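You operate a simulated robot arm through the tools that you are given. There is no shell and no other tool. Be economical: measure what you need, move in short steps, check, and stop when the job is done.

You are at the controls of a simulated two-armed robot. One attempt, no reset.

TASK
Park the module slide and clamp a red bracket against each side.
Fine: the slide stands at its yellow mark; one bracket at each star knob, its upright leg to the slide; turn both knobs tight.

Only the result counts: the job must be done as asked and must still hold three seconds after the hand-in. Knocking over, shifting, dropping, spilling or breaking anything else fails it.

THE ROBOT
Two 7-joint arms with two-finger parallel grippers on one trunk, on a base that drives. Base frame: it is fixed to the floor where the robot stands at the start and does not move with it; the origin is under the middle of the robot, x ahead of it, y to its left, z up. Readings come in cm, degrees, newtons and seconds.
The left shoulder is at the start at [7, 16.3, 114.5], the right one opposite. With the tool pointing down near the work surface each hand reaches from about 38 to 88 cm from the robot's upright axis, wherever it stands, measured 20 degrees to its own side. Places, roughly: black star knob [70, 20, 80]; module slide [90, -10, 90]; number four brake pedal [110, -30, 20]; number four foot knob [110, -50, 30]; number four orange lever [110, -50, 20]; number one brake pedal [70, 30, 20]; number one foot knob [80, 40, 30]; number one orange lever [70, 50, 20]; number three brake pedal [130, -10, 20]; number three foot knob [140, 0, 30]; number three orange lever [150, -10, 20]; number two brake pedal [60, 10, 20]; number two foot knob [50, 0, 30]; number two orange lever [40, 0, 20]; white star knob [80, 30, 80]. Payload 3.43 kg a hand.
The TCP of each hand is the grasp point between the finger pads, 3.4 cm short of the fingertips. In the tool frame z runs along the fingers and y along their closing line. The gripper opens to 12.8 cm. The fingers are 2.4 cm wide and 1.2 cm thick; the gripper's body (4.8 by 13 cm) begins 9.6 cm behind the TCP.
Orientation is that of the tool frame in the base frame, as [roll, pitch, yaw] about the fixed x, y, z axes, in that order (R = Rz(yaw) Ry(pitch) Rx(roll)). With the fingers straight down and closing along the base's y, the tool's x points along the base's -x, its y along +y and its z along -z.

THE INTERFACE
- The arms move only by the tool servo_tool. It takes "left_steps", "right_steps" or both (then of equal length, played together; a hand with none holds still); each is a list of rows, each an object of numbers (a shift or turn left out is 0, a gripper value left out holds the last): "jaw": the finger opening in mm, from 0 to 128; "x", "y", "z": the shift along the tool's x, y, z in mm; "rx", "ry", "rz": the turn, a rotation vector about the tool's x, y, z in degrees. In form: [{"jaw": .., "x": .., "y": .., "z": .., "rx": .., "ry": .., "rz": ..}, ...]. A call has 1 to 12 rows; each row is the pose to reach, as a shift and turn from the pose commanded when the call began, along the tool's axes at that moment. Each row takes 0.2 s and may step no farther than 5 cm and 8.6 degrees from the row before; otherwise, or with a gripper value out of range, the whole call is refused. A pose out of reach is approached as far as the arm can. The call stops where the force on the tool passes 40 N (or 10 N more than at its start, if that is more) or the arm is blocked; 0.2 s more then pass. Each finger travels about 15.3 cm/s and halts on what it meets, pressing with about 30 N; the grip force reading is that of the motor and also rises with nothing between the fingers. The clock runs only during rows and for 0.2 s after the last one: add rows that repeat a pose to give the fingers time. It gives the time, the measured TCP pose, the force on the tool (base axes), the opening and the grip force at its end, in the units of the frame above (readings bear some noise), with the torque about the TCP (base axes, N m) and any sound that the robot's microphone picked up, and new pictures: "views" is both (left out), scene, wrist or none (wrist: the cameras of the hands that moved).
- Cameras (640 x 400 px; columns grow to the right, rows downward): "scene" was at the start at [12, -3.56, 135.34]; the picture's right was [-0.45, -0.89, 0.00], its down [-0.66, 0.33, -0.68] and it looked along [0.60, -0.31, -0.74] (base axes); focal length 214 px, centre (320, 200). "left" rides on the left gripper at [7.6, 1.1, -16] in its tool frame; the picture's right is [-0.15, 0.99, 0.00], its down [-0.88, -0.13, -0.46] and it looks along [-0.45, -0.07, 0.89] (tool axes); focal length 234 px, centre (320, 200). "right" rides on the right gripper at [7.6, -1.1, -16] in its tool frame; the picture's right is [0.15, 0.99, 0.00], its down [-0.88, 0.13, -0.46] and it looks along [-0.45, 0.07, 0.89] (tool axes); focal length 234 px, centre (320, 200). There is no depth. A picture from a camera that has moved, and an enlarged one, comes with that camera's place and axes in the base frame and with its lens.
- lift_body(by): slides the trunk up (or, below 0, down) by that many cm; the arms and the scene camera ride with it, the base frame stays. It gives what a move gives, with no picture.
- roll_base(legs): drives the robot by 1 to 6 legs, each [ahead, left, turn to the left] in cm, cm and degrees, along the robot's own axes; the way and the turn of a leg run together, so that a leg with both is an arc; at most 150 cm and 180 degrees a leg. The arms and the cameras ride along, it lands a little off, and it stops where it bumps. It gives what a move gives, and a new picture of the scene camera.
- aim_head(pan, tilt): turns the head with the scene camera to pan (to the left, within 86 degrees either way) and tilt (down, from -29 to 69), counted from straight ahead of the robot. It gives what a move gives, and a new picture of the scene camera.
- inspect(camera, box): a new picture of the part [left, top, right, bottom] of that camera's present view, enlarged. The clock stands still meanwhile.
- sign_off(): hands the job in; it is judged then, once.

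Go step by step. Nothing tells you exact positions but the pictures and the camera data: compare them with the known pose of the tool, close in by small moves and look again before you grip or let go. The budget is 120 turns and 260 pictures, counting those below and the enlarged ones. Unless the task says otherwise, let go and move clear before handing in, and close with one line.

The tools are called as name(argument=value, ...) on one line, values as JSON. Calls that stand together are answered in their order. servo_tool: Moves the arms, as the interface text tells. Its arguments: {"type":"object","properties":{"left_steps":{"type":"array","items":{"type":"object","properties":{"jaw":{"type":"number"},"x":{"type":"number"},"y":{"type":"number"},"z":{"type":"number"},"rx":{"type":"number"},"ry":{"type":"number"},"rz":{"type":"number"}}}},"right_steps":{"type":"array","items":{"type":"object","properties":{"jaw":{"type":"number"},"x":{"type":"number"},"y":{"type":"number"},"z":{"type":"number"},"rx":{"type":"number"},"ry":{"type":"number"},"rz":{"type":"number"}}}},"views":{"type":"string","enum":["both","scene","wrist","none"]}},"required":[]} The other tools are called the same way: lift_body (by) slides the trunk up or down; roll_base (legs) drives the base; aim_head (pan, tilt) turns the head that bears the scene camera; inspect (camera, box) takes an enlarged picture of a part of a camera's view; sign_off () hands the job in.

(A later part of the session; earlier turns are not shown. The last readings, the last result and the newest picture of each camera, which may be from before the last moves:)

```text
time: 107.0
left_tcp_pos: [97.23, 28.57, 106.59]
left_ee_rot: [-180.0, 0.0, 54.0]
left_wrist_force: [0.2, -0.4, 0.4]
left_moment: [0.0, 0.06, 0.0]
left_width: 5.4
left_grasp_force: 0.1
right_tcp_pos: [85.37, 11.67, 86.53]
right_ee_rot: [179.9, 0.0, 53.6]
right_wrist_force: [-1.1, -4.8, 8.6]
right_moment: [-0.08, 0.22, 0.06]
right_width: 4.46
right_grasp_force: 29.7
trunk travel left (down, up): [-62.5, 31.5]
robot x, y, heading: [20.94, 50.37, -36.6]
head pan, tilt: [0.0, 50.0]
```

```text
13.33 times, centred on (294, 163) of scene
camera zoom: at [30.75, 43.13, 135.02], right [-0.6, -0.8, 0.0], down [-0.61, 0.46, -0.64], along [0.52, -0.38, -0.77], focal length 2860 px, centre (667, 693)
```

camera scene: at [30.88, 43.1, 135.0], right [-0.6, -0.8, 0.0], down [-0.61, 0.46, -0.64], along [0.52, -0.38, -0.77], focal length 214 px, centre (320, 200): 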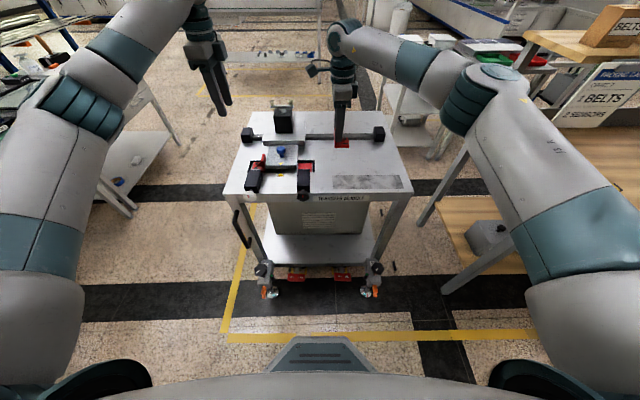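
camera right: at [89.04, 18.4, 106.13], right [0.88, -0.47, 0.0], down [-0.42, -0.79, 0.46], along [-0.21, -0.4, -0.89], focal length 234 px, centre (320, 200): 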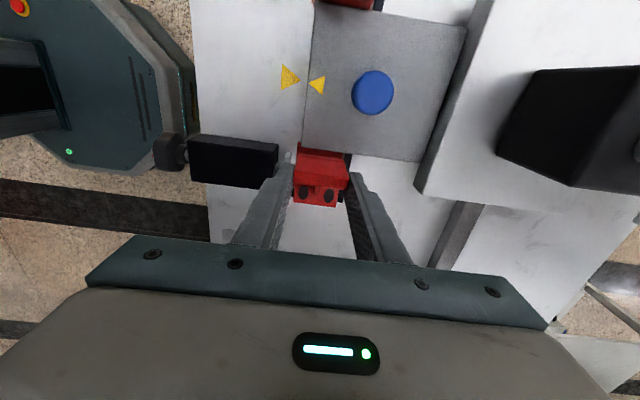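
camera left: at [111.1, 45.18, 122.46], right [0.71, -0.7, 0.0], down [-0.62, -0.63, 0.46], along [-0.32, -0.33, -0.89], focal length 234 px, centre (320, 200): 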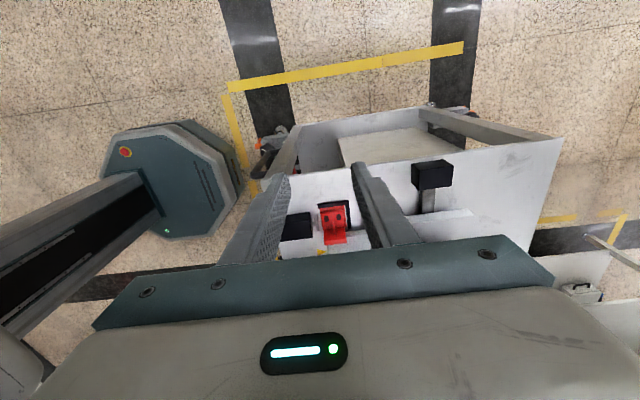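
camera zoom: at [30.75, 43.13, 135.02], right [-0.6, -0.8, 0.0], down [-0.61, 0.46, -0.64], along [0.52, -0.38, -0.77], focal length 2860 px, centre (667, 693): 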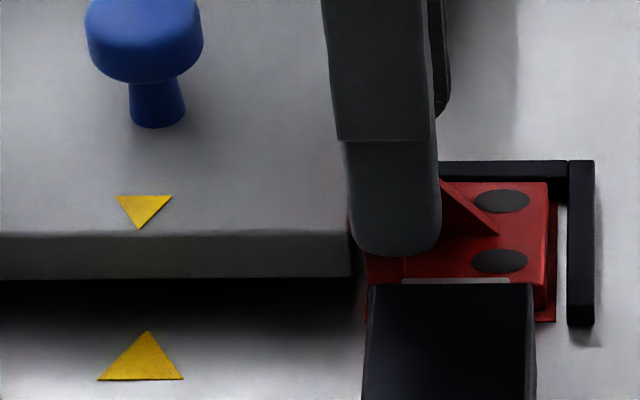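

servo_tool(right_steps=[{"z": -0.7, "x": 0.7}, {"z": -0.7, "x": 1.5}], views="none")

servo_tool(right_steps=[{"x": 0.7}, {"x": 1}], views="none")

inspect(camera="scene", box=[270, 148, 318, 178])

```text
time: 107.6
left_tcp_pos: [97.42, 28.53, 106.55]
left_ee_rot: [-180.0, 0.1, 54.0]
left_wrist_force: [0.7, 0.5, 0.3]
left_moment: [-0.02, 0.03, -0.03]
left_width: 5.4
left_grasp_force: 0.1
right_tcp_pos: [85.67, 11.82, 86.37]
right_ee_rot: [180.0, 0.0, 53.7]
right_wrist_force: [-1.0, -2.3, 5.0]
right_moment: [-0.06, 0.1, 0.03]
right_width: 4.46
right_grasp_force: 30.0
trunk travel left (down, up): [-62.5, 31.5]
robot x, y, heading: [20.64, 50.83, -36.6]
head pan, tilt: [0.0, 50.0]
```

```text
time: 108.2
left_tcp_pos: [97.23, 28.58, 106.48]
left_ee_rot: [-180.0, 0.0, 54.1]
left_wrist_force: [1.0, -0.3, -0.3]
left_moment: [-0.02, -0.01, 0.02]
left_width: 5.4
left_grasp_force: 0.0
right_tcp_pos: [85.66, 11.85, 86.47]
right_ee_rot: [-180.0, -0.1, 53.6]
right_wrist_force: [-2.0, -1.1, 3.2]
right_moment: [0.01, 0.05, 0.0]
right_width: 4.46
right_grasp_force: 30.1
trunk travel left (down, up): [-62.5, 31.5]
robot x, y, heading: [20.63, 51.11, -36.5]
head pan, tilt: [0.0, 50.0]
```

```text
13.33 times, centred on (294, 163) of scene
camera zoom: at [30.79, 43.12, 135.01], right [-0.6, -0.8, 0.0], down [-0.61, 0.46, -0.64], along [0.52, -0.38, -0.77], focal length 2860 px, centre (667, 693)
```

zoom: 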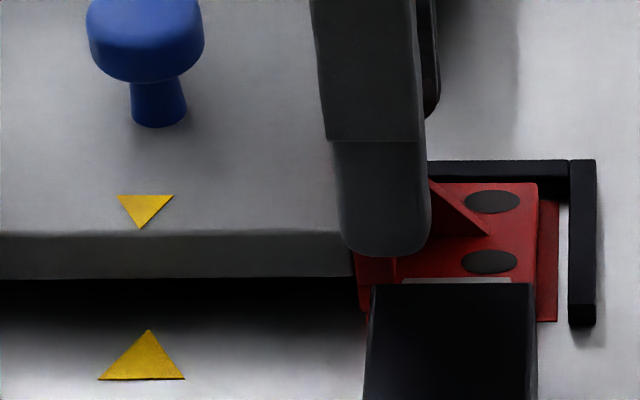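

Almost touching, and the slide hasn't moved. I'll push about 1.5 mm more to seat it and re-centre the slide.

servo_tool(right_steps=[{"x": 0.7}, {"x": 1.5}], views="none")

inspect(camera="scene", box=[270, 148, 318, 178])

```text
time: 108.8
left_tcp_pos: [97.19, 28.38, 106.45]
left_ee_rot: [179.9, 0.0, 54.0]
left_wrist_force: [0.4, 0.2, -0.7]
left_moment: [-0.03, 0.02, 0.0]
left_width: 5.39
left_grasp_force: 0.1
right_tcp_pos: [85.7, 11.98, 86.47]
right_ee_rot: [179.9, 0.0, 53.7]
right_wrist_force: [-3.3, -3.4, 1.0]
right_moment: [-0.12, 0.17, 0.1]
right_width: 4.47
right_grasp_force: 30.4
trunk travel left (down, up): [-62.5, 31.5]
robot x, y, heading: [20.78, 50.57, -36.8]
head pan, tilt: [0.0, 50.0]
```

```text
13.33 times, centred on (294, 163) of scene
camera zoom: at [30.79, 43.11, 135.01], right [-0.6, -0.8, 0.0], down [-0.61, 0.46, -0.64], along [0.52, -0.38, -0.77], focal length 2860 px, centre (667, 693)
```

zoom: 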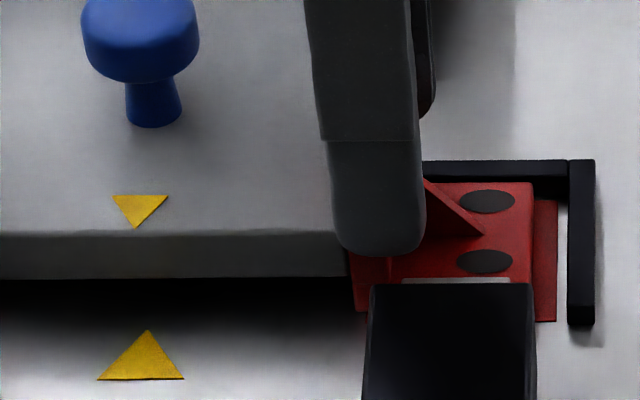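

The triangles now line up within half a millimetre and both brackets touch the slide. I'll release the right one and lift clear.

servo_tool(right_steps=[{"x": -0.3, "jaw": 50}, {"x": -0.3, "jaw": 55}, {"x": -0.3, "jaw": 55}, {"x": -0.3, "z": -20}, {"x": -0.3, "z": -60}, {"x": -0.3, "z": -105}, {"x": -0.3, "z": -150}, {"x": -40, "z": -170}, {"x": -80, "z": -190}, {"x": -125, "z": -190}, {"x": -165, "z": -190}, {"x": -165, "z": -190}], views="scene")

inspect(camera="scene", box=[246, 145, 326, 195])

```text
time: 111.4
left_tcp_pos: [97.36, 28.68, 106.47]
left_ee_rot: [179.9, 0.1, 54.0]
left_wrist_force: [-0.2, -0.1, 1.0]
left_moment: [-0.02, 0.02, 0.02]
left_width: 5.39
left_grasp_force: 0.1
right_tcp_pos: [75.95, -1.31, 105.32]
right_ee_rot: [179.9, 0.2, 53.6]
right_wrist_force: [0.5, 0.1, 0.7]
right_moment: [-0.03, 0.01, 0.0]
right_width: 5.49
right_grasp_force: 0.0
trunk travel left (down, up): [-62.5, 31.5]
robot x, y, heading: [20.75, 50.94, -36.4]
head pan, tilt: [0.0, 50.0]
camera scene: at [30.94, 43.26, 135.01], right [-0.6, -0.8, 0.0], down [-0.61, 0.46, -0.64], along [0.51, -0.38, -0.77], focal length 214 px, centre (320, 200)
```

scene: 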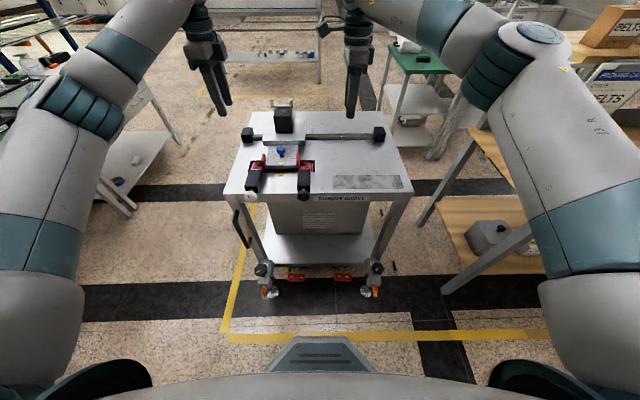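

```text
8.00 times, centred on (286, 170) of scene
camera zoom: at [30.94, 43.26, 135.01], right [-0.6, -0.8, 0.0], down [-0.61, 0.46, -0.64], along [0.51, -0.38, -0.77], focal length 1716 px, centre (592, 440)
```

zoom: 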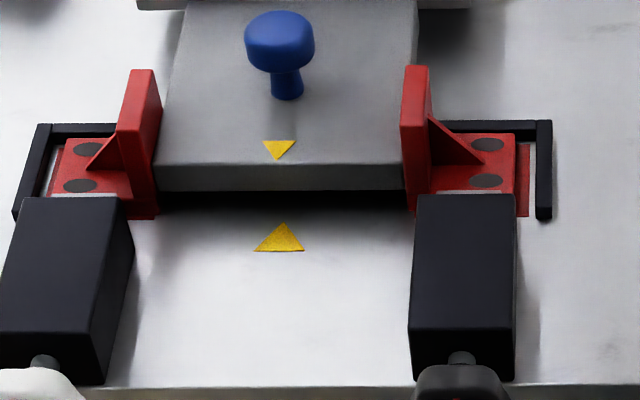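

Both brackets stand against the slide. Next are the knobs: I'll back up 16 cm, recentre 14 cm left, and bring both hands back to neutral yaw.

roll_base(legs=[[-16, 0, 0], [0, 14, 0]])

servo_tool(right_steps=[{"rz": -8.2}, {"rz": -16.4}, {"rz": -24.6}, {"rz": -32.8}, {"rz": -41}, {"rz": -49.2}, {"rz": -57.4}, {"rz": -65.6}, {"rz": -73.8}, {"rz": -82}, {"rz": -90}, {"rz": -90}], left_steps=[{"rz": -8.2}, {"rz": -16.4}, {"rz": -24.6}, {"rz": -32.8}, {"rz": -41}, {"rz": -49.2}, {"rz": -57.4}, {"rz": -65.6}, {"rz": -73.8}, {"rz": -82}, {"rz": -90}, {"rz": -90}], views="scene")

inspect(camera="scene", box=[260, 110, 380, 185])

```text
time: 113.8
left_tcp_pos: [92.66, 49.26, 106.54]
left_ee_rot: [180.0, 0.0, 53.8]
left_wrist_force: [-0.2, -0.5, -0.5]
left_moment: [-0.01, 0.01, 0.0]
left_width: 5.42
left_grasp_force: 0.1
right_tcp_pos: [71.54, 19.37, 105.38]
right_ee_rot: [180.0, 0.0, 53.6]
right_wrist_force: [0.2, -0.3, 0.2]
right_moment: [-0.01, -0.02, 0.03]
right_width: 5.49
right_grasp_force: 0.0
trunk travel left (down, up): [-62.5, 31.5]
robot x, y, heading: [16.15, 71.72, -36.8]
head pan, tilt: [0.0, 50.0]
camera scene: at [26.29, 63.9, 135.0], right [-0.6, -0.8, 0.0], down [-0.61, 0.46, -0.64], along [0.51, -0.38, -0.77], focal length 214 px, centre (320, 200)
```

scene: 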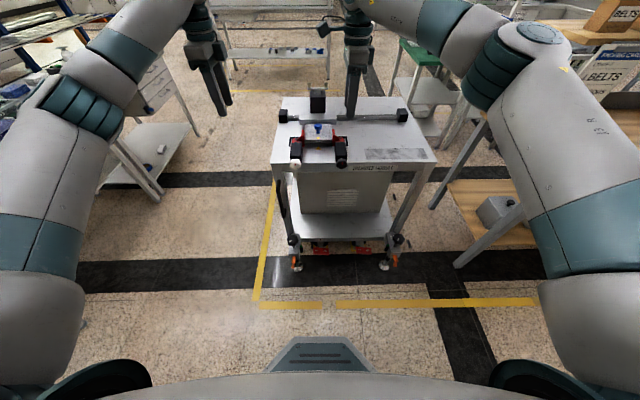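

```text
time: 116.4
left_tcp_pos: [92.68, 49.31, 106.55]
left_ee_rot: [180.0, 0.0, 144.0]
left_wrist_force: [0.3, 1.1, 0.8]
left_moment: [0.02, 0.01, -0.02]
left_width: 5.39
left_grasp_force: 0.0
right_tcp_pos: [71.27, 19.37, 105.25]
right_ee_rot: [180.0, -0.1, 143.5]
right_wrist_force: [-0.4, -1.1, 0.4]
right_moment: [-0.02, -0.01, -0.02]
right_width: 5.49
right_grasp_force: 0.2
trunk travel left (down, up): [-62.5, 31.5]
robot x, y, heading: [16.32, 71.47, -36.8]
head pan, tilt: [0.0, 50.0]
camera scene: at [26.29, 63.95, 135.0], right [-0.6, -0.8, 0.0], down [-0.61, 0.46, -0.64], along [0.52, -0.38, -0.77], focal length 214 px, centre (320, 200)
```

scene: 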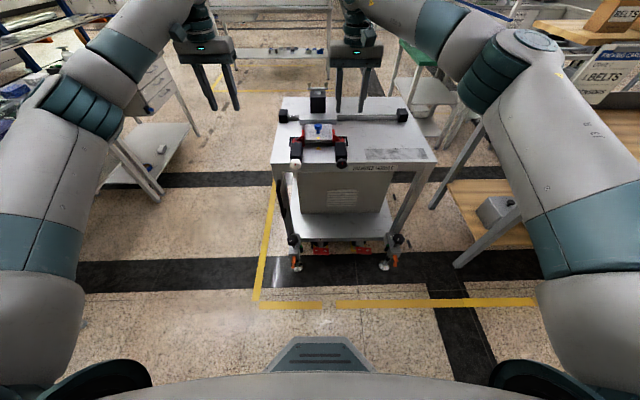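

```text
5.33 times, centred on (320, 148) of scene
camera zoom: at [26.29, 63.95, 135.0], right [-0.6, -0.8, 0.0], down [-0.61, 0.46, -0.64], along [0.52, -0.38, -0.77], focal length 1144 px, centre (320, 480)
```

zoom: 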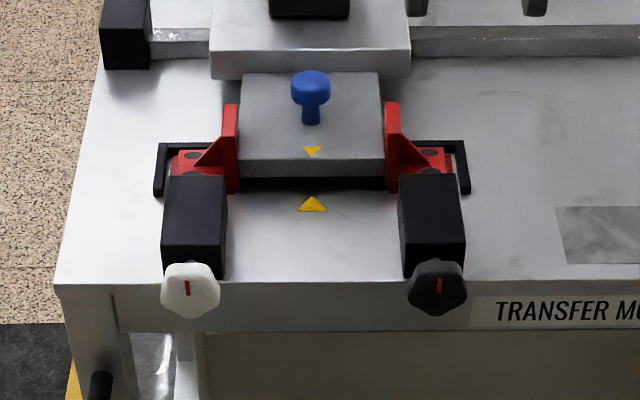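

The white knob is at about (81.6, 34.0) and the black one at (71.2, 20.1), with their axes pointing forward at z ≈ 82. I'll back both hands off and pitch them to point forward.

servo_tool(right_steps=[{"x": 40}, {"x": 80}, {"x": 120}, {"x": 150}, {"x": 150, "ry": -8}, {"x": 150, "ry": -16}, {"x": 150, "ry": -24}, {"x": 150, "ry": -32}, {"x": 150, "ry": -40}, {"x": 150, "ry": -45}, {"x": 150, "ry": -45}], left_steps=[{"x": 40}, {"x": 80}, {"x": 120}, {"x": 150}, {"x": 150, "ry": -8}, {"x": 150, "ry": -16}, {"x": 150, "ry": -24}, {"x": 150, "ry": -32}, {"x": 150, "ry": -40}, {"x": 150, "ry": -45}, {"x": 150, "ry": -45}], views="none")

servo_tool(right_steps=[{"ry": -8}, {"ry": -16}, {"ry": -24}, {"ry": -32}, {"ry": -40}, {"ry": -45}, {"ry": -45}], left_steps=[{"ry": -8}, {"ry": -16}, {"ry": -24}, {"ry": -32}, {"ry": -40}, {"ry": -45}, {"ry": -45}], views="both")

```text
time: 118.8
left_tcp_pos: [80.58, 58.07, 106.69]
left_ee_rot: [180.0, 45.1, 143.9]
left_wrist_force: [-0.3, 0.8, -0.7]
left_moment: [0.02, -0.02, -0.01]
left_width: 5.39
left_grasp_force: 0.0
right_tcp_pos: [59.24, 28.25, 105.42]
right_ee_rot: [180.0, 45.1, 143.5]
right_wrist_force: [0.3, 0.5, 0.2]
right_moment: [-0.01, 0.02, -0.02]
right_width: 5.5
right_grasp_force: 0.1
trunk travel left (down, up): [-62.5, 31.5]
robot x, y, heading: [15.89, 71.34, -36.7]
head pan, tilt: [0.0, 50.0]
```

```text
time: 120.4
left_tcp_pos: [81.23, 57.72, 106.14]
left_ee_rot: [-30.3, 89.9, -66.3]
left_wrist_force: [-0.5, -0.5, -0.2]
left_moment: [-0.02, 0.03, -0.02]
left_width: 5.4
left_grasp_force: 0.0
left hand out of reach, approached as far as the arm can: row 3, 4, 5, 6, 7
right_tcp_pos: [59.23, 28.25, 105.46]
right_ee_rot: [-1.7, 89.8, -38.0]
right_wrist_force: [0.2, 1.0, 0.4]
right_moment: [0.03, 0.01, -0.02]
right_width: 5.51
right_grasp_force: 0.0
trunk travel left (down, up): [-62.5, 31.5]
robot x, y, heading: [16.25, 71.49, -37.0]
head pan, tilt: [0.0, 50.0]
camera scene: at [26.28, 64.02, 135.01], right [-0.6, -0.8, 0.0], down [-0.61, 0.46, -0.64], along [0.51, -0.39, -0.77], focal length 214 px, centre (320, 200)
camera right: at [45.78, 36.87, 97.93], right [0.59, 0.8, -0.15], down [-0.29, 0.38, 0.88], along [0.75, -0.47, 0.45], focal length 234 px, centre (320, 200)
camera left: at [69.12, 68.04, 98.69], right [0.58, 0.8, 0.15], down [-0.45, 0.16, 0.88], along [0.68, -0.58, 0.45], focal length 234 px, centre (320, 200)
```

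scene: 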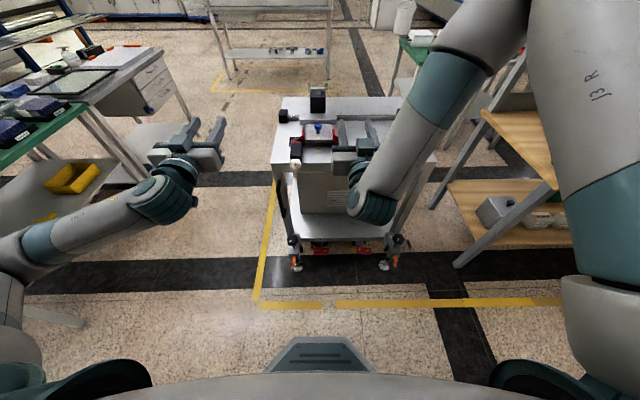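
right: 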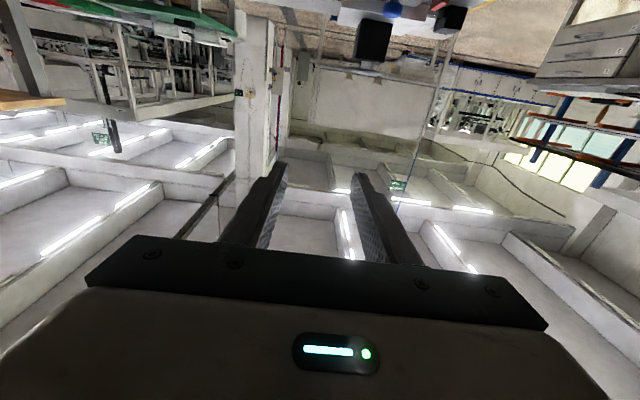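
left: 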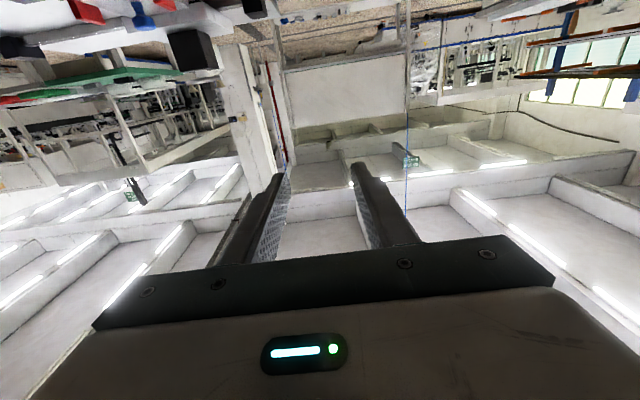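

The right hand points forward well. I'll lower the trunk 23.5 cm to bring it to knob height without changing the arm's posture, and view the knobs from lower down.

lift_body(by=-23.5)

aim_head(pan=0, tilt=30)

inspect(camera="scene", box=[260, 150, 380, 225])

inspect(camera="right", box=[160, 0, 480, 200])

```text
time: 122.8
left_tcp_pos: [81.32, 57.66, 82.8]
left_ee_rot: [-17.3, 90.0, -53.4]
left_wrist_force: [0.4, -0.3, 0.4]
left_moment: [0.02, 0.01, 0.02]
left_width: 5.4
left_grasp_force: 0.0
right_tcp_pos: [59.32, 28.29, 82.0]
right_ee_rot: [12.6, 89.9, -23.8]
right_wrist_force: [0.5, -0.6, 0.5]
right_moment: [0.02, -0.03, -0.01]
right_width: 5.48
right_grasp_force: 0.0
trunk travel left (down, up): [-39.0, 55.0]
robot x, y, heading: [16.04, 71.47, -36.8]
head pan, tilt: [0.0, 50.0]
```

```text
time: 123.7
left_tcp_pos: [81.33, 57.69, 82.72]
left_ee_rot: [-31.6, 90.0, -67.6]
left_wrist_force: [0.6, 0.1, -0.5]
left_moment: [0.0, 0.01, 0.0]
left_width: 5.41
left_grasp_force: 0.0
right_tcp_pos: [59.3, 28.26, 81.91]
right_ee_rot: [10.3, 90.0, -26.2]
right_wrist_force: [0.1, -0.4, -0.4]
right_moment: [-0.03, 0.01, 0.02]
right_width: 5.48
right_grasp_force: 0.1
trunk travel left (down, up): [-39.0, 55.0]
robot x, y, heading: [16.5, 71.8, -36.5]
head pan, tilt: [0.0, 30.0]
camera scene: at [27.35, 63.17, 114.45], right [-0.6, -0.8, 0.0], down [-0.4, 0.3, -0.87], along [0.69, -0.52, -0.5], focal length 214 px, centre (320, 200)
```

scene: 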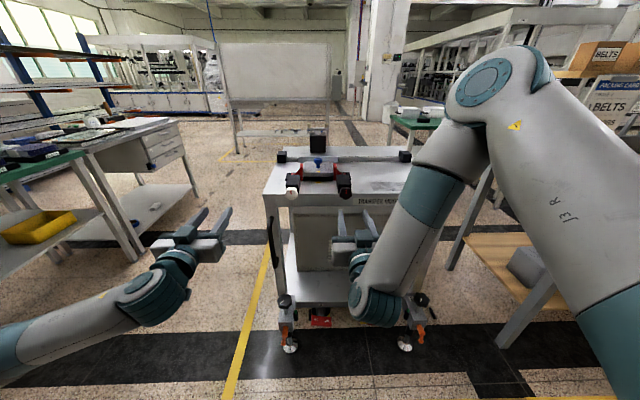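

```text
5.33 times, centred on (320, 188) of scene
camera zoom: at [27.35, 63.17, 114.45], right [-0.6, -0.8, 0.0], down [-0.4, 0.3, -0.87], along [0.69, -0.52, -0.5], focal length 1144 px, centre (320, 267)
```

zoom: 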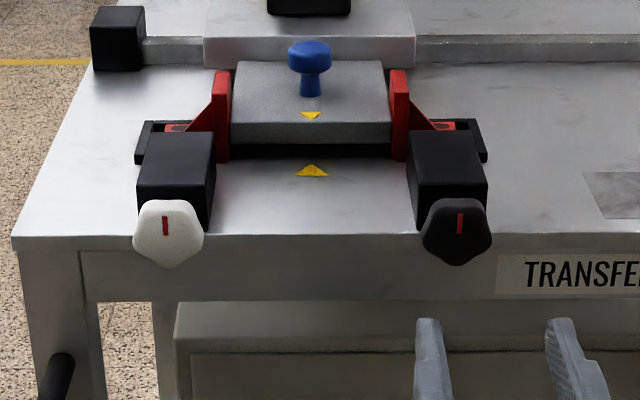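

```text
2.00 times, centred on (320, 100) of right
camera zoom: at [45.78, 36.86, 74.39], right [0.59, 0.8, -0.15], down [-0.29, 0.38, 0.88], along [0.76, -0.47, 0.45], focal length 468 px, centre (320, 400)
```

zoom: 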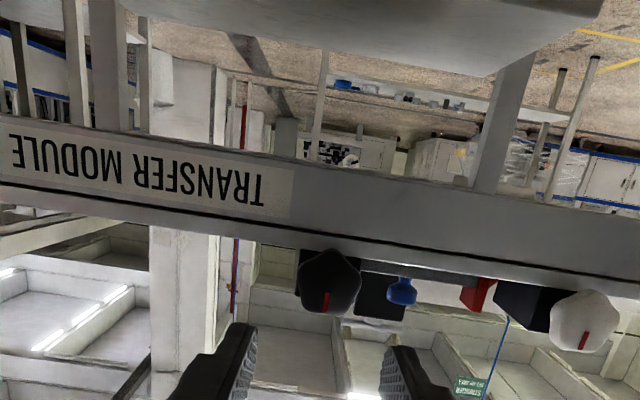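

The black knob is centred near (71.8, 19.5, 81.3). I'll approach it with open jaws and check alignment in the wrist view.

servo_tool(right_steps=[{"z": 20, "x": 3, "y": 3, "jaw": 75}, {"z": 45, "x": 6, "y": 5}, {"z": 70, "x": 6, "y": 5}, {"z": 90, "x": 6, "y": 5}, {"z": 90, "x": 6, "y": 5}], views="wrist")

inspect(camera="scene", box=[300, 165, 380, 215])

inspect(camera="right", box=[240, 100, 400, 200])

```text
time: 124.8
left_tcp_pos: [81.3, 57.81, 82.88]
left_ee_rot: [-26.2, 90.0, -62.3]
left_wrist_force: [0.1, 0.7, 0.1]
left_moment: [0.05, -0.01, -0.02]
left_width: 5.39
left_grasp_force: 0.0
right_tcp_pos: [67.29, 25.01, 82.13]
right_ee_rot: [178.2, 89.7, 141.1]
right_wrist_force: [-0.8, -0.3, 0.1]
right_moment: [0.0, 0.0, 0.01]
right_width: 7.5
right_grasp_force: 0.0
right hand out of reach, approached as far as the arm can: row 2, 3, 4, 5
trunk travel left (down, up): [-39.0, 55.0]
robot x, y, heading: [16.3, 71.6, -36.7]
head pan, tilt: [0.0, 30.0]
camera right: at [53.96, 33.75, 74.72], right [0.6, 0.79, -0.15], down [-0.28, 0.38, 0.88], along [0.75, -0.48, 0.45], focal length 234 px, centre (320, 200)
```

right: 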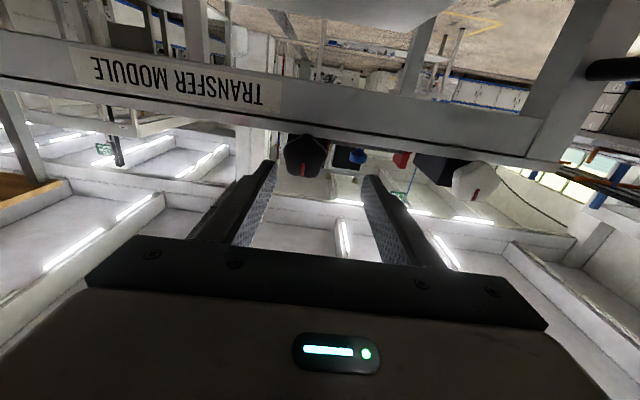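

```text
8.00 times, centred on (340, 190) of scene
camera zoom: at [27.34, 63.17, 114.46], right [-0.6, -0.8, 0.0], down [-0.4, 0.3, -0.87], along [0.69, -0.52, -0.5], focal length 1716 px, centre (160, 280)
```

zoom: 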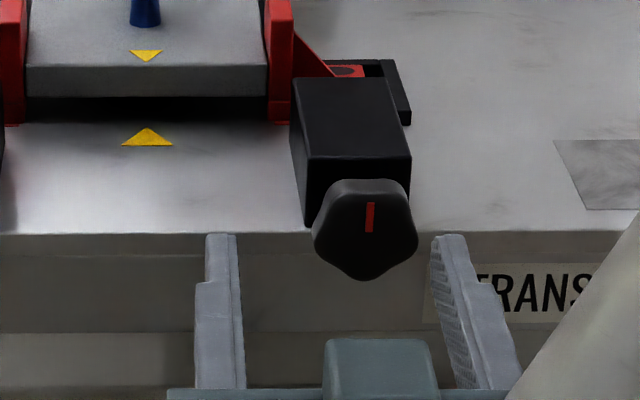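

```text
4.00 times, centred on (320, 150) of right
camera zoom: at [53.96, 33.75, 74.72], right [0.6, 0.79, -0.15], down [-0.28, 0.38, 0.88], along [0.75, -0.48, 0.45], focal length 937 px, centre (320, 400)
```

zoom: 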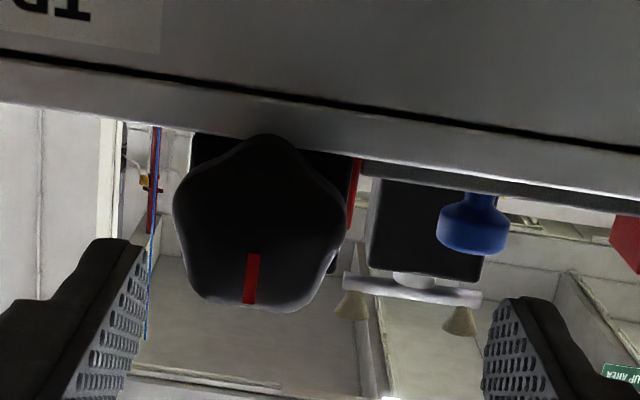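

The arm's reach in this posture ends here. I'll pull the hand back to the good posture and drive the base forward instead.

servo_tool(right_steps=[{"z": -30, "y": -8}, {"z": -60, "y": -16}, {"z": -84, "y": -20}, {"z": -84, "y": -20}], views="none")

```text
time: 125.8
left_tcp_pos: [81.37, 57.65, 82.8]
left_ee_rot: [147.6, 90.0, 111.5]
left_wrist_force: [-0.2, -0.4, -0.8]
left_moment: [0.0, 0.01, 0.03]
left_width: 5.42
left_grasp_force: 0.0
right_tcp_pos: [59.37, 28.32, 82.18]
right_ee_rot: [18.8, 89.9, -17.6]
right_wrist_force: [0.7, -0.2, 0.0]
right_moment: [0.02, 0.01, -0.01]
right_width: 7.51
right_grasp_force: 0.1
trunk travel left (down, up): [-39.0, 55.0]
robot x, y, heading: [16.06, 71.57, -36.5]
head pan, tilt: [0.0, 30.0]
```

Before closing in, I'll test the wrist's turning range in free air.

servo_tool(right_steps=[{"rz": 8.5}, {"rz": 17}, {"rz": 25.5}, {"rz": 34}, {"rz": 42.5}, {"rz": 51}, {"rz": 59.5}, {"rz": 68}, {"rz": 76.5}, {"rz": 85}, {"rz": 93}, {"rz": 100}], views="none")

servo_tool(right_steps=[{"rz": 8.5}, {"rz": 17}, {"rz": 25.5}, {"rz": 34}, {"rz": 42.5}, {"rz": 51}, {"rz": 59.5}, {"rz": 68}, {"rz": 76.5}, {"rz": 80}], views="none")

```text
time: 128.4
left_tcp_pos: [81.36, 57.72, 82.77]
left_ee_rot: [-29.8, 90.0, -66.0]
left_wrist_force: [0.3, 0.0, 0.5]
left_moment: [-0.01, -0.01, 0.03]
left_width: 5.4
left_grasp_force: 0.1
right_tcp_pos: [59.4, 28.26, 82.21]
right_ee_rot: [90.1, -10.1, 53.7]
right_wrist_force: [0.3, -0.5, 0.8]
right_moment: [0.01, -0.02, -0.01]
right_width: 7.49
right_grasp_force: 0.1
trunk travel left (down, up): [-39.0, 55.0]
robot x, y, heading: [16.26, 71.74, -36.7]
head pan, tilt: [0.0, 30.0]
```

```text
time: 130.7
left_tcp_pos: [81.3, 57.63, 82.7]
left_ee_rot: [152.9, 90.0, 116.6]
left_wrist_force: [-0.3, 0.2, -0.5]
left_moment: [0.03, -0.02, -0.03]
left_width: 5.41
left_grasp_force: 0.1
right_tcp_pos: [59.37, 28.36, 82.21]
right_ee_rot: [-65.6, -89.9, -150.9]
right_wrist_force: [0.0, 0.2, 0.6]
right_moment: [0.01, 0.01, 0.0]
right_width: 7.53
right_grasp_force: 0.1
trunk travel left (down, up): [-39.0, 55.0]
robot x, y, heading: [16.06, 71.59, -36.8]
head pan, tilt: [0.0, 30.0]
```

The wrist turns freely from 0 to +180°. With the camera now on top, I'll approach to check alignment and reach.

servo_tool(right_steps=[{"z": 30, "x": -5, "y": -3}, {"z": 60, "x": -9, "y": -4}, {"z": 90, "x": -9, "y": -4}, {"z": 90, "x": -9, "y": -4}], views="wrist")

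inspect(camera="right", box=[240, 100, 400, 200])

inspect(camera="scene", box=[300, 165, 380, 215])

```text
time: 131.7
left_tcp_pos: [81.23, 57.72, 82.75]
left_ee_rot: [153.6, 90.0, 117.4]
left_wrist_force: [1.0, 0.2, 0.1]
left_moment: [0.02, -0.03, 0.0]
left_width: 5.39
left_grasp_force: 0.1
right_tcp_pos: [67.44, 24.98, 82.09]
right_ee_rot: [-177.2, -89.8, -39.9]
right_wrist_force: [0.7, 0.0, -0.2]
right_moment: [0.02, -0.04, 0.02]
right_width: 7.47
right_grasp_force: 0.0
right hand out of reach, approached as far as the arm can: row 1, 2, 3, 4
trunk travel left (down, up): [-39.0, 55.0]
robot x, y, heading: [16.24, 71.38, -36.8]
head pan, tilt: [0.0, 30.0]
camera right: at [55.43, 35.48, 89.86], right [-0.6, -0.79, 0.15], down [-0.45, 0.17, -0.88], along [0.67, -0.59, -0.46], focal length 234 px, centre (320, 200)
```

right: 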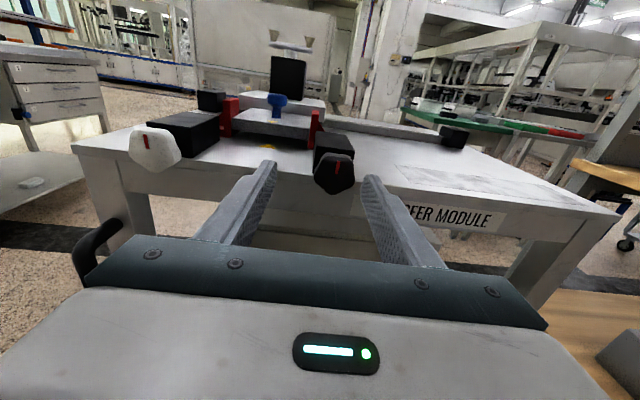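

```text
4.00 times, centred on (320, 150) of right
camera zoom: at [55.43, 35.48, 89.86], right [-0.6, -0.79, 0.15], down [-0.45, 0.17, -0.88], along [0.67, -0.59, -0.46], focal length 937 px, centre (320, 400)
```

zoom: 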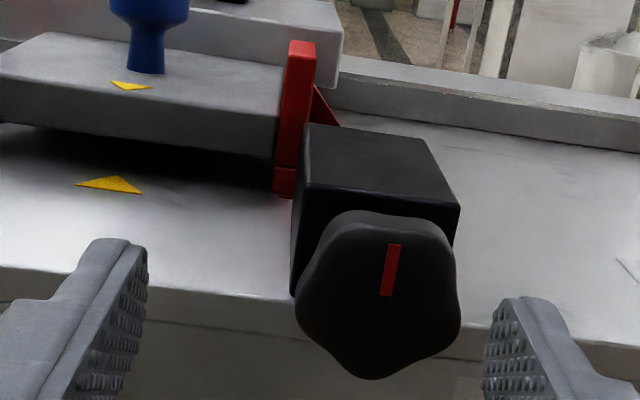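

```text
8.00 times, centred on (340, 190) of scene
camera zoom: at [27.34, 63.18, 114.46], right [-0.6, -0.8, 0.0], down [-0.4, 0.3, -0.87], along [0.69, -0.52, -0.5], focal length 1716 px, centre (160, 280)
```

zoom: 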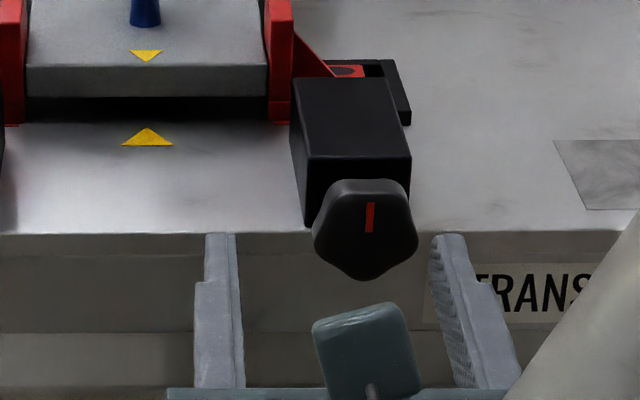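

The forward limit is the same either way, so the base has to make the approach. I'll go back, unwind the wrist to the start, then drive ahead.

servo_tool(right_steps=[{"z": -30, "y": 7}, {"z": -60, "y": 14}, {"z": -86, "y": 21}, {"z": -86, "y": 21}], views="none")

servo_tool(right_steps=[{"rz": -8.5}, {"rz": -17}, {"rz": -25.5}, {"rz": -34}, {"rz": -42.5}, {"rz": -51}, {"rz": -59.5}, {"rz": -68}, {"rz": -76.5}, {"rz": -85}, {"rz": -93}, {"rz": -100}], views="none")

roll_base(legs=[[9, 0, 0]])

inspect(camera="scene", box=[280, 160, 400, 235])

```text
time: 132.7
left_tcp_pos: [81.3, 57.67, 82.74]
left_ee_rot: [-39.3, 90.0, -75.4]
left_wrist_force: [0.1, -0.1, 0.7]
left_moment: [-0.01, 0.02, 0.03]
left_width: 5.39
left_grasp_force: 0.1
right_tcp_pos: [59.2, 28.45, 82.08]
right_ee_rot: [7.4, -90.0, 136.3]
right_wrist_force: [0.0, 1.2, -0.9]
right_moment: [0.02, -0.03, 0.0]
right_width: 7.48
right_grasp_force: 0.2
trunk travel left (down, up): [-39.0, 55.0]
robot x, y, heading: [16.28, 71.56, -36.7]
head pan, tilt: [0.0, 30.0]
```

```text
time: 135.2
left_tcp_pos: [81.36, 57.69, 82.82]
left_ee_rot: [-28.6, 89.9, -64.6]
left_wrist_force: [0.2, 0.0, -0.9]
left_moment: [-0.02, 0.04, 0.0]
left_width: 5.42
left_grasp_force: 0.0
right_tcp_pos: [59.34, 28.26, 82.19]
right_ee_rot: [90.1, 10.1, 53.5]
right_wrist_force: [0.3, 0.7, -0.1]
right_moment: [0.02, 0.03, -0.03]
right_width: 7.48
right_grasp_force: 0.0
trunk travel left (down, up): [-39.0, 55.0]
robot x, y, heading: [16.32, 71.64, -37.3]
head pan, tilt: [0.0, 30.0]
```

```text
time: 136.4
left_tcp_pos: [88.65, 52.11, 82.66]
left_ee_rot: [-168.0, 89.9, 155.9]
left_wrist_force: [-0.6, 0.2, 0.3]
left_moment: [0.0, -0.02, -0.02]
left_width: 5.4
left_grasp_force: 0.0
right_tcp_pos: [66.5, 22.83, 82.09]
right_ee_rot: [90.0, 10.0, 53.6]
right_wrist_force: [0.0, 0.3, -1.0]
right_moment: [0.0, 0.0, 0.0]
right_width: 7.49
right_grasp_force: 0.0
trunk travel left (down, up): [-39.0, 55.0]
robot x, y, heading: [23.6, 66.23, -36.9]
head pan, tilt: [0.0, 30.0]
camera scene: at [34.67, 57.7, 114.44], right [-0.6, -0.8, 0.0], down [-0.4, 0.3, -0.87], along [0.69, -0.52, -0.5], focal length 214 px, centre (320, 200)
```

scene: 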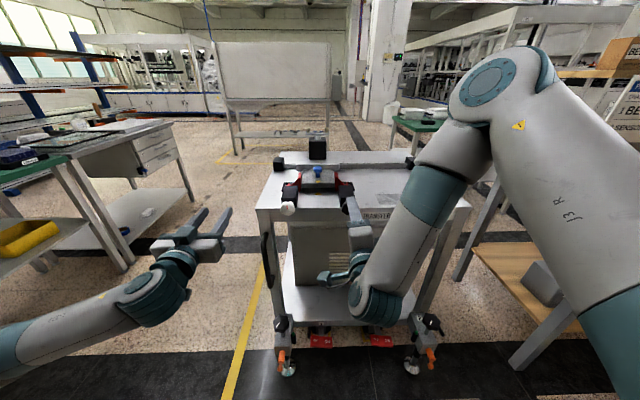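

```text
5.33 times, centred on (340, 198) of scene
camera zoom: at [34.67, 57.7, 114.44], right [-0.6, -0.8, 0.0], down [-0.4, 0.3, -0.87], along [0.69, -0.52, -0.5], focal length 1144 px, centre (213, 213)
```

zoom: 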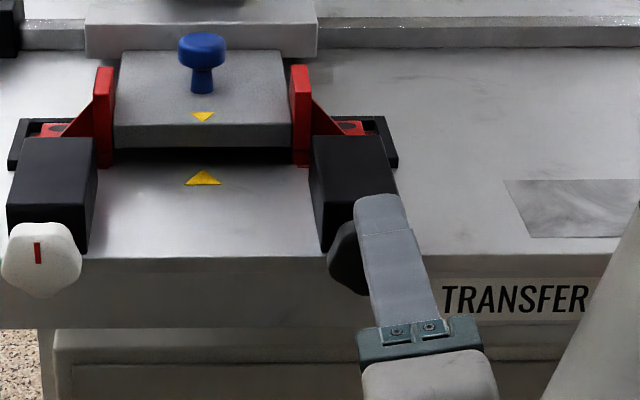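

The knob is about 6 cm ahead, 0.6 cm left and 0.8 cm lower than the hand. I'll align and unwind the wrist to about +5° as the starting angle.

servo_tool(right_steps=[{"x": 3, "y": -3, "rz": -8.5}, {"x": 7.3, "y": -6.8, "rz": -17}, {"x": 7.3, "y": -6.8, "rz": -25.5}, {"x": 7.3, "y": -6.8, "rz": -34}, {"x": 7.3, "y": -6.8, "rz": -42.5}, {"x": 7.3, "y": -6.8, "rz": -51}, {"x": 7.3, "y": -6.8, "rz": -59.5}, {"x": 7.3, "y": -6.8, "rz": -68}, {"x": 7.3, "y": -6.8, "rz": -76}, {"x": 7.3, "y": -6.8, "rz": -76}], views="wrist")

inspect(camera="scene", box=[300, 170, 380, 220])

```text
time: 138.6
left_tcp_pos: [88.47, 52.42, 82.78]
left_ee_rot: [161.8, 90.0, 125.7]
left_wrist_force: [-1.0, -0.6, 0.3]
left_moment: [-0.02, -0.01, 0.01]
left_width: 5.42
left_grasp_force: 0.1
right_tcp_pos: [66.71, 23.42, 81.32]
right_ee_rot: [89.5, 86.1, 53.1]
right_wrist_force: [-0.5, -0.1, 0.4]
right_moment: [-0.02, 0.0, 0.06]
right_width: 7.49
right_grasp_force: 0.2
trunk travel left (down, up): [-39.0, 55.0]
robot x, y, heading: [23.04, 66.32, -36.7]
head pan, tilt: [0.0, 30.0]
camera right: at [53.6, 32.42, 73.79], right [0.59, 0.8, -0.08], down [-0.33, 0.33, 0.89], along [0.74, -0.5, 0.45], focal length 234 px, centre (320, 200)
```

right: 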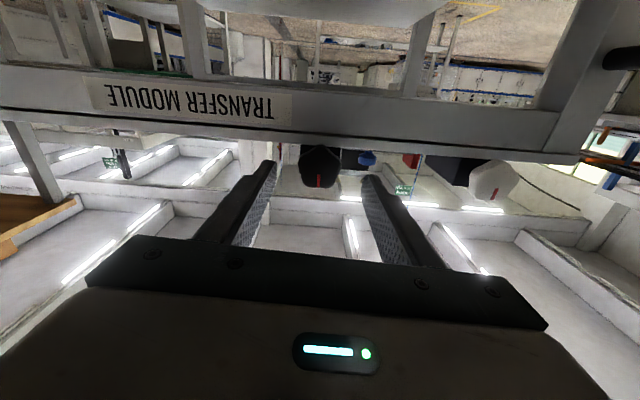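

```text
8.00 times, centred on (340, 195) of scene
camera zoom: at [34.57, 57.77, 114.46], right [-0.6, -0.8, 0.0], down [-0.4, 0.3, -0.87], along [0.69, -0.52, -0.5], focal length 1716 px, centre (160, 240)
```

zoom: 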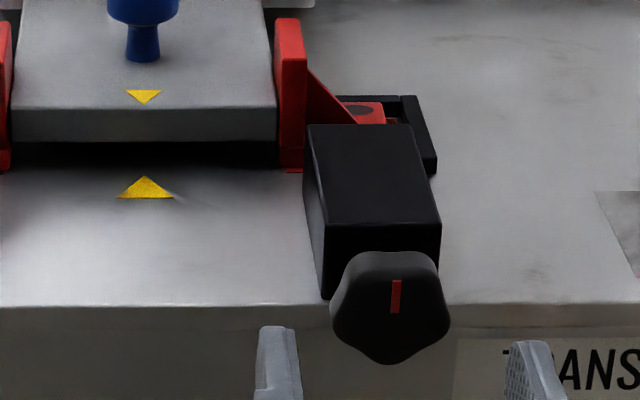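

The knob is centred between the fingers. I'll advance 44 mm.

servo_tool(right_steps=[{"z": 15, "x": 1, "y": 1}, {"z": 30, "x": 1, "y": 1}, {"z": 44, "x": 1, "y": 1}, {"z": 44, "x": 1, "y": 1}], views="wrist")

inspect(camera="scene", box=[300, 170, 380, 220])

```text
time: 139.6
left_tcp_pos: [88.51, 52.36, 82.77]
left_ee_rot: [-19.1, 89.9, -55.5]
left_wrist_force: [-0.2, -0.2, -0.6]
left_moment: [-0.01, -0.01, 0.02]
left_width: 5.41
left_grasp_force: 0.2
right_tcp_pos: [70.49, 21.31, 81.6]
right_ee_rot: [92.2, 86.0, 55.5]
right_wrist_force: [-0.4, -0.4, -0.1]
right_moment: [0.0, -0.02, -0.04]
right_width: 7.48
right_grasp_force: 0.1
right hand out of reach, approached as far as the arm can: row 3, 4
trunk travel left (down, up): [-39.0, 55.0]
robot x, y, heading: [23.32, 66.54, -36.8]
head pan, tilt: [0.0, 30.0]
camera right: at [57.4, 30.51, 74.03], right [0.6, 0.8, -0.08], down [-0.32, 0.33, 0.89], along [0.73, -0.51, 0.45], focal length 234 px, centre (320, 200)
```

right: 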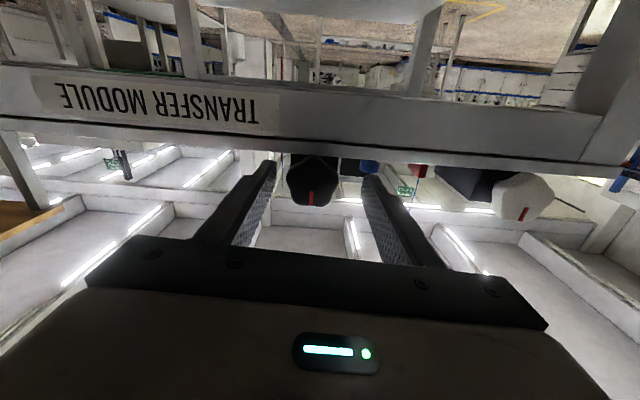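

```text
8.00 times, centred on (340, 195) of scene
camera zoom: at [34.56, 57.77, 114.46], right [-0.6, -0.8, 0.0], down [-0.4, 0.3, -0.87], along [0.69, -0.52, -0.5], focal length 1716 px, centre (160, 240)
```

zoom: 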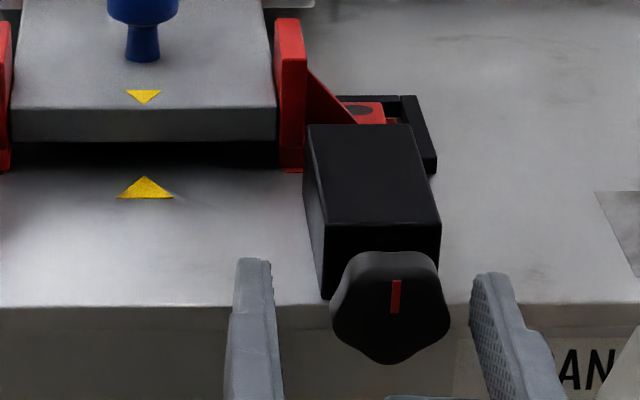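

That's about at the limit again. I'll retract 4 cm with the arm and advance the base by the same amount, which keeps arm freedom.

servo_tool(right_steps=[{"z": -20, "y": -2.5, "x": 1}, {"z": -43, "y": -5, "x": 2.5}, {"z": -43, "y": -5, "x": 2.5}], views="none")

roll_base(legs=[[4.6, 0, 0]])

inspect(camera="right", box=[160, 50, 480, 250])

inspect(camera="scene", box=[300, 180, 380, 230])

```text
time: 140.4
left_tcp_pos: [88.59, 52.26, 82.74]
left_ee_rot: [158.2, 90.0, 122.1]
left_wrist_force: [0.2, 0.4, -0.6]
left_moment: [-0.01, 0.02, 0.06]
left_width: 5.39
left_grasp_force: 0.0
right_tcp_pos: [66.77, 23.49, 81.4]
right_ee_rot: [89.3, 86.1, 52.8]
right_wrist_force: [-0.4, -0.6, -0.6]
right_moment: [-0.02, -0.02, -0.01]
right_width: 7.52
right_grasp_force: 0.1
trunk travel left (down, up): [-39.0, 55.0]
robot x, y, heading: [23.35, 66.22, -36.7]
head pan, tilt: [0.0, 30.0]
```

```text
time: 141.3
left_tcp_pos: [92.22, 49.44, 82.69]
left_ee_rot: [-171.7, 89.9, 152.2]
left_wrist_force: [0.4, 0.0, 0.5]
left_moment: [-0.01, 0.0, 0.02]
left_width: 5.42
left_grasp_force: 0.1
right_tcp_pos: [70.48, 20.75, 81.19]
right_ee_rot: [90.7, 86.0, 54.2]
right_wrist_force: [0.4, 0.4, -0.7]
right_moment: [-0.02, -0.01, -0.01]
right_width: 7.51
right_grasp_force: 0.1
trunk travel left (down, up): [-39.0, 55.0]
robot x, y, heading: [26.98, 63.53, -37.0]
head pan, tilt: [0.0, 30.0]
camera scene: at [38.33, 54.96, 114.43], right [-0.6, -0.8, 0.0], down [-0.4, 0.3, -0.87], along [0.69, -0.52, -0.5], focal length 214 px, centre (320, 200)
```

scene: 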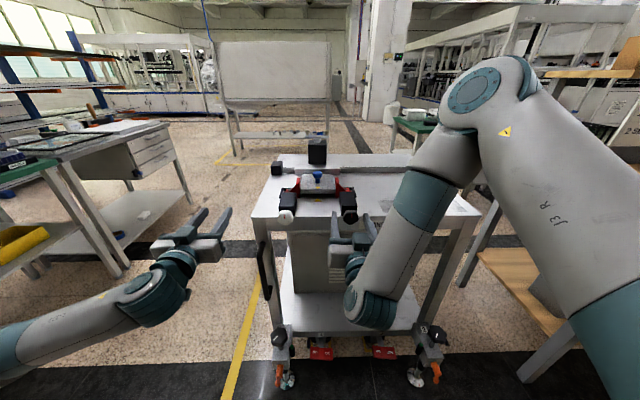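

```text
2.00 times, centred on (320, 150) of right
camera zoom: at [57.32, 29.76, 73.61], right [0.59, 0.8, -0.08], down [-0.33, 0.33, 0.89], along [0.74, -0.5, 0.45], focal length 468 px, centre (320, 300)
```

zoom: 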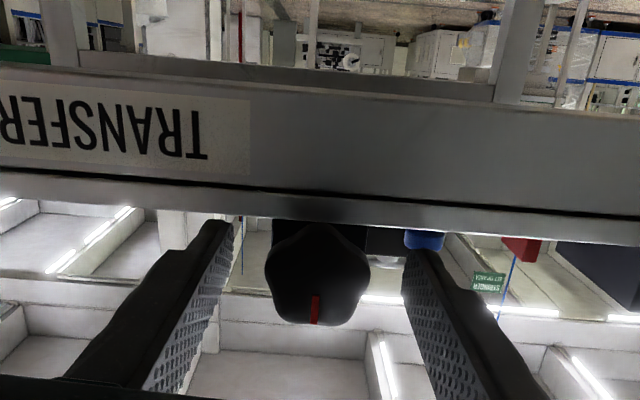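

```text
8.00 times, centred on (340, 205) of scene
camera zoom: at [38.33, 54.96, 114.43], right [-0.6, -0.8, 0.0], down [-0.4, 0.3, -0.87], along [0.69, -0.52, -0.5], focal length 1716 px, centre (160, 160)
```

zoom: 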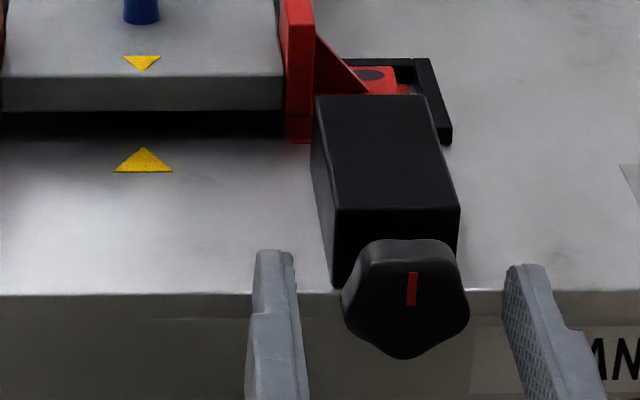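

The hand is well placed around the knob. I'll advance 4 mm and grip.

servo_tool(right_steps=[{"z": 4}, {"z": 4, "jaw": 55}, {"z": 4, "jaw": 42}, {"z": 4, "jaw": 32}, {"z": 4, "jaw": 32}], views="none")

inspect(camera="scene", box=[300, 180, 380, 230])

```text
time: 142.5
left_tcp_pos: [92.28, 49.42, 82.89]
left_ee_rot: [70.5, 90.0, 34.4]
left_wrist_force: [-1.0, 0.0, -0.4]
left_moment: [-0.02, 0.0, 0.02]
left_width: 5.37
left_grasp_force: 0.2
right_tcp_pos: [70.67, 20.54, 81.27]
right_ee_rot: [89.4, 86.0, 53.0]
right_wrist_force: [-1.6, -4.2, 0.4]
right_moment: [0.0, -0.01, 0.37]
right_width: 4.27
right_grasp_force: 45.0
trunk travel left (down, up): [-39.0, 55.0]
robot x, y, heading: [27.53, 63.03, -37.0]
head pan, tilt: [0.0, 30.0]
```

```text
8.00 times, centred on (340, 205) of scene
camera zoom: at [38.19, 54.98, 114.46], right [-0.6, -0.8, 0.0], down [-0.4, 0.3, -0.87], along [0.69, -0.52, -0.5], focal length 1716 px, centre (160, 160)
```

zoom: 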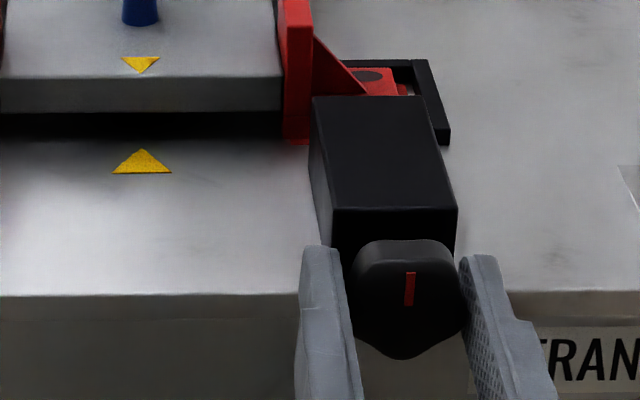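

The knob is gripped. I'll turn it clockwise by 90° and watch the torque.

servo_tool(right_steps=[{"rz": 8}, {"rz": 16}, {"rz": 24}, {"rz": 32}, {"rz": 40}, {"rz": 48}, {"rz": 56}, {"rz": 64}, {"rz": 72}, {"rz": 80}, {"rz": 88}, {"rz": 88}], views="none")

inspect(camera="scene", box=[280, 170, 376, 230])

```text
time: 145.1
left_tcp_pos: [92.19, 49.52, 82.8]
left_ee_rot: [-51.0, 89.9, -87.1]
left_wrist_force: [-0.2, -0.1, -0.1]
left_moment: [-0.01, 0.03, 0.03]
left_width: 5.38
left_grasp_force: 0.0
right_tcp_pos: [70.77, 20.61, 81.57]
right_ee_rot: [89.7, -2.2, 53.6]
right_wrist_force: [14.9, -2.1, 22.8]
right_moment: [0.05, 0.12, 0.12]
right_width: 4.28
right_grasp_force: 44.6
trunk travel left (down, up): [-39.0, 55.0]
robot x, y, heading: [27.07, 63.3, -36.9]
head pan, tilt: [0.0, 30.0]
```

```text
6.67 times, centred on (328, 200) of scene
camera zoom: at [38.24, 55.17, 114.48], right [-0.6, -0.8, 0.0], down [-0.4, 0.3, -0.87], along [0.69, -0.52, -0.5], focal length 1430 px, centre (267, 200)
```

zoom: 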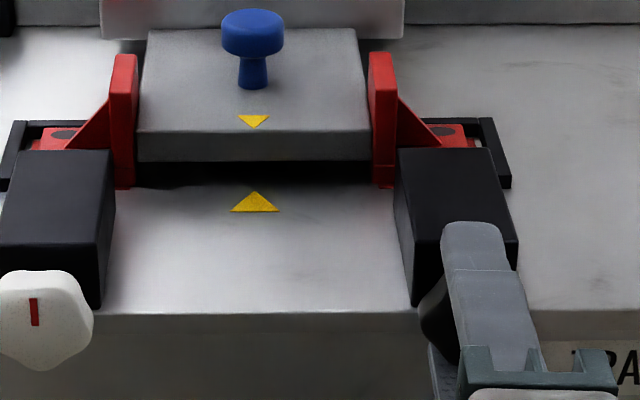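

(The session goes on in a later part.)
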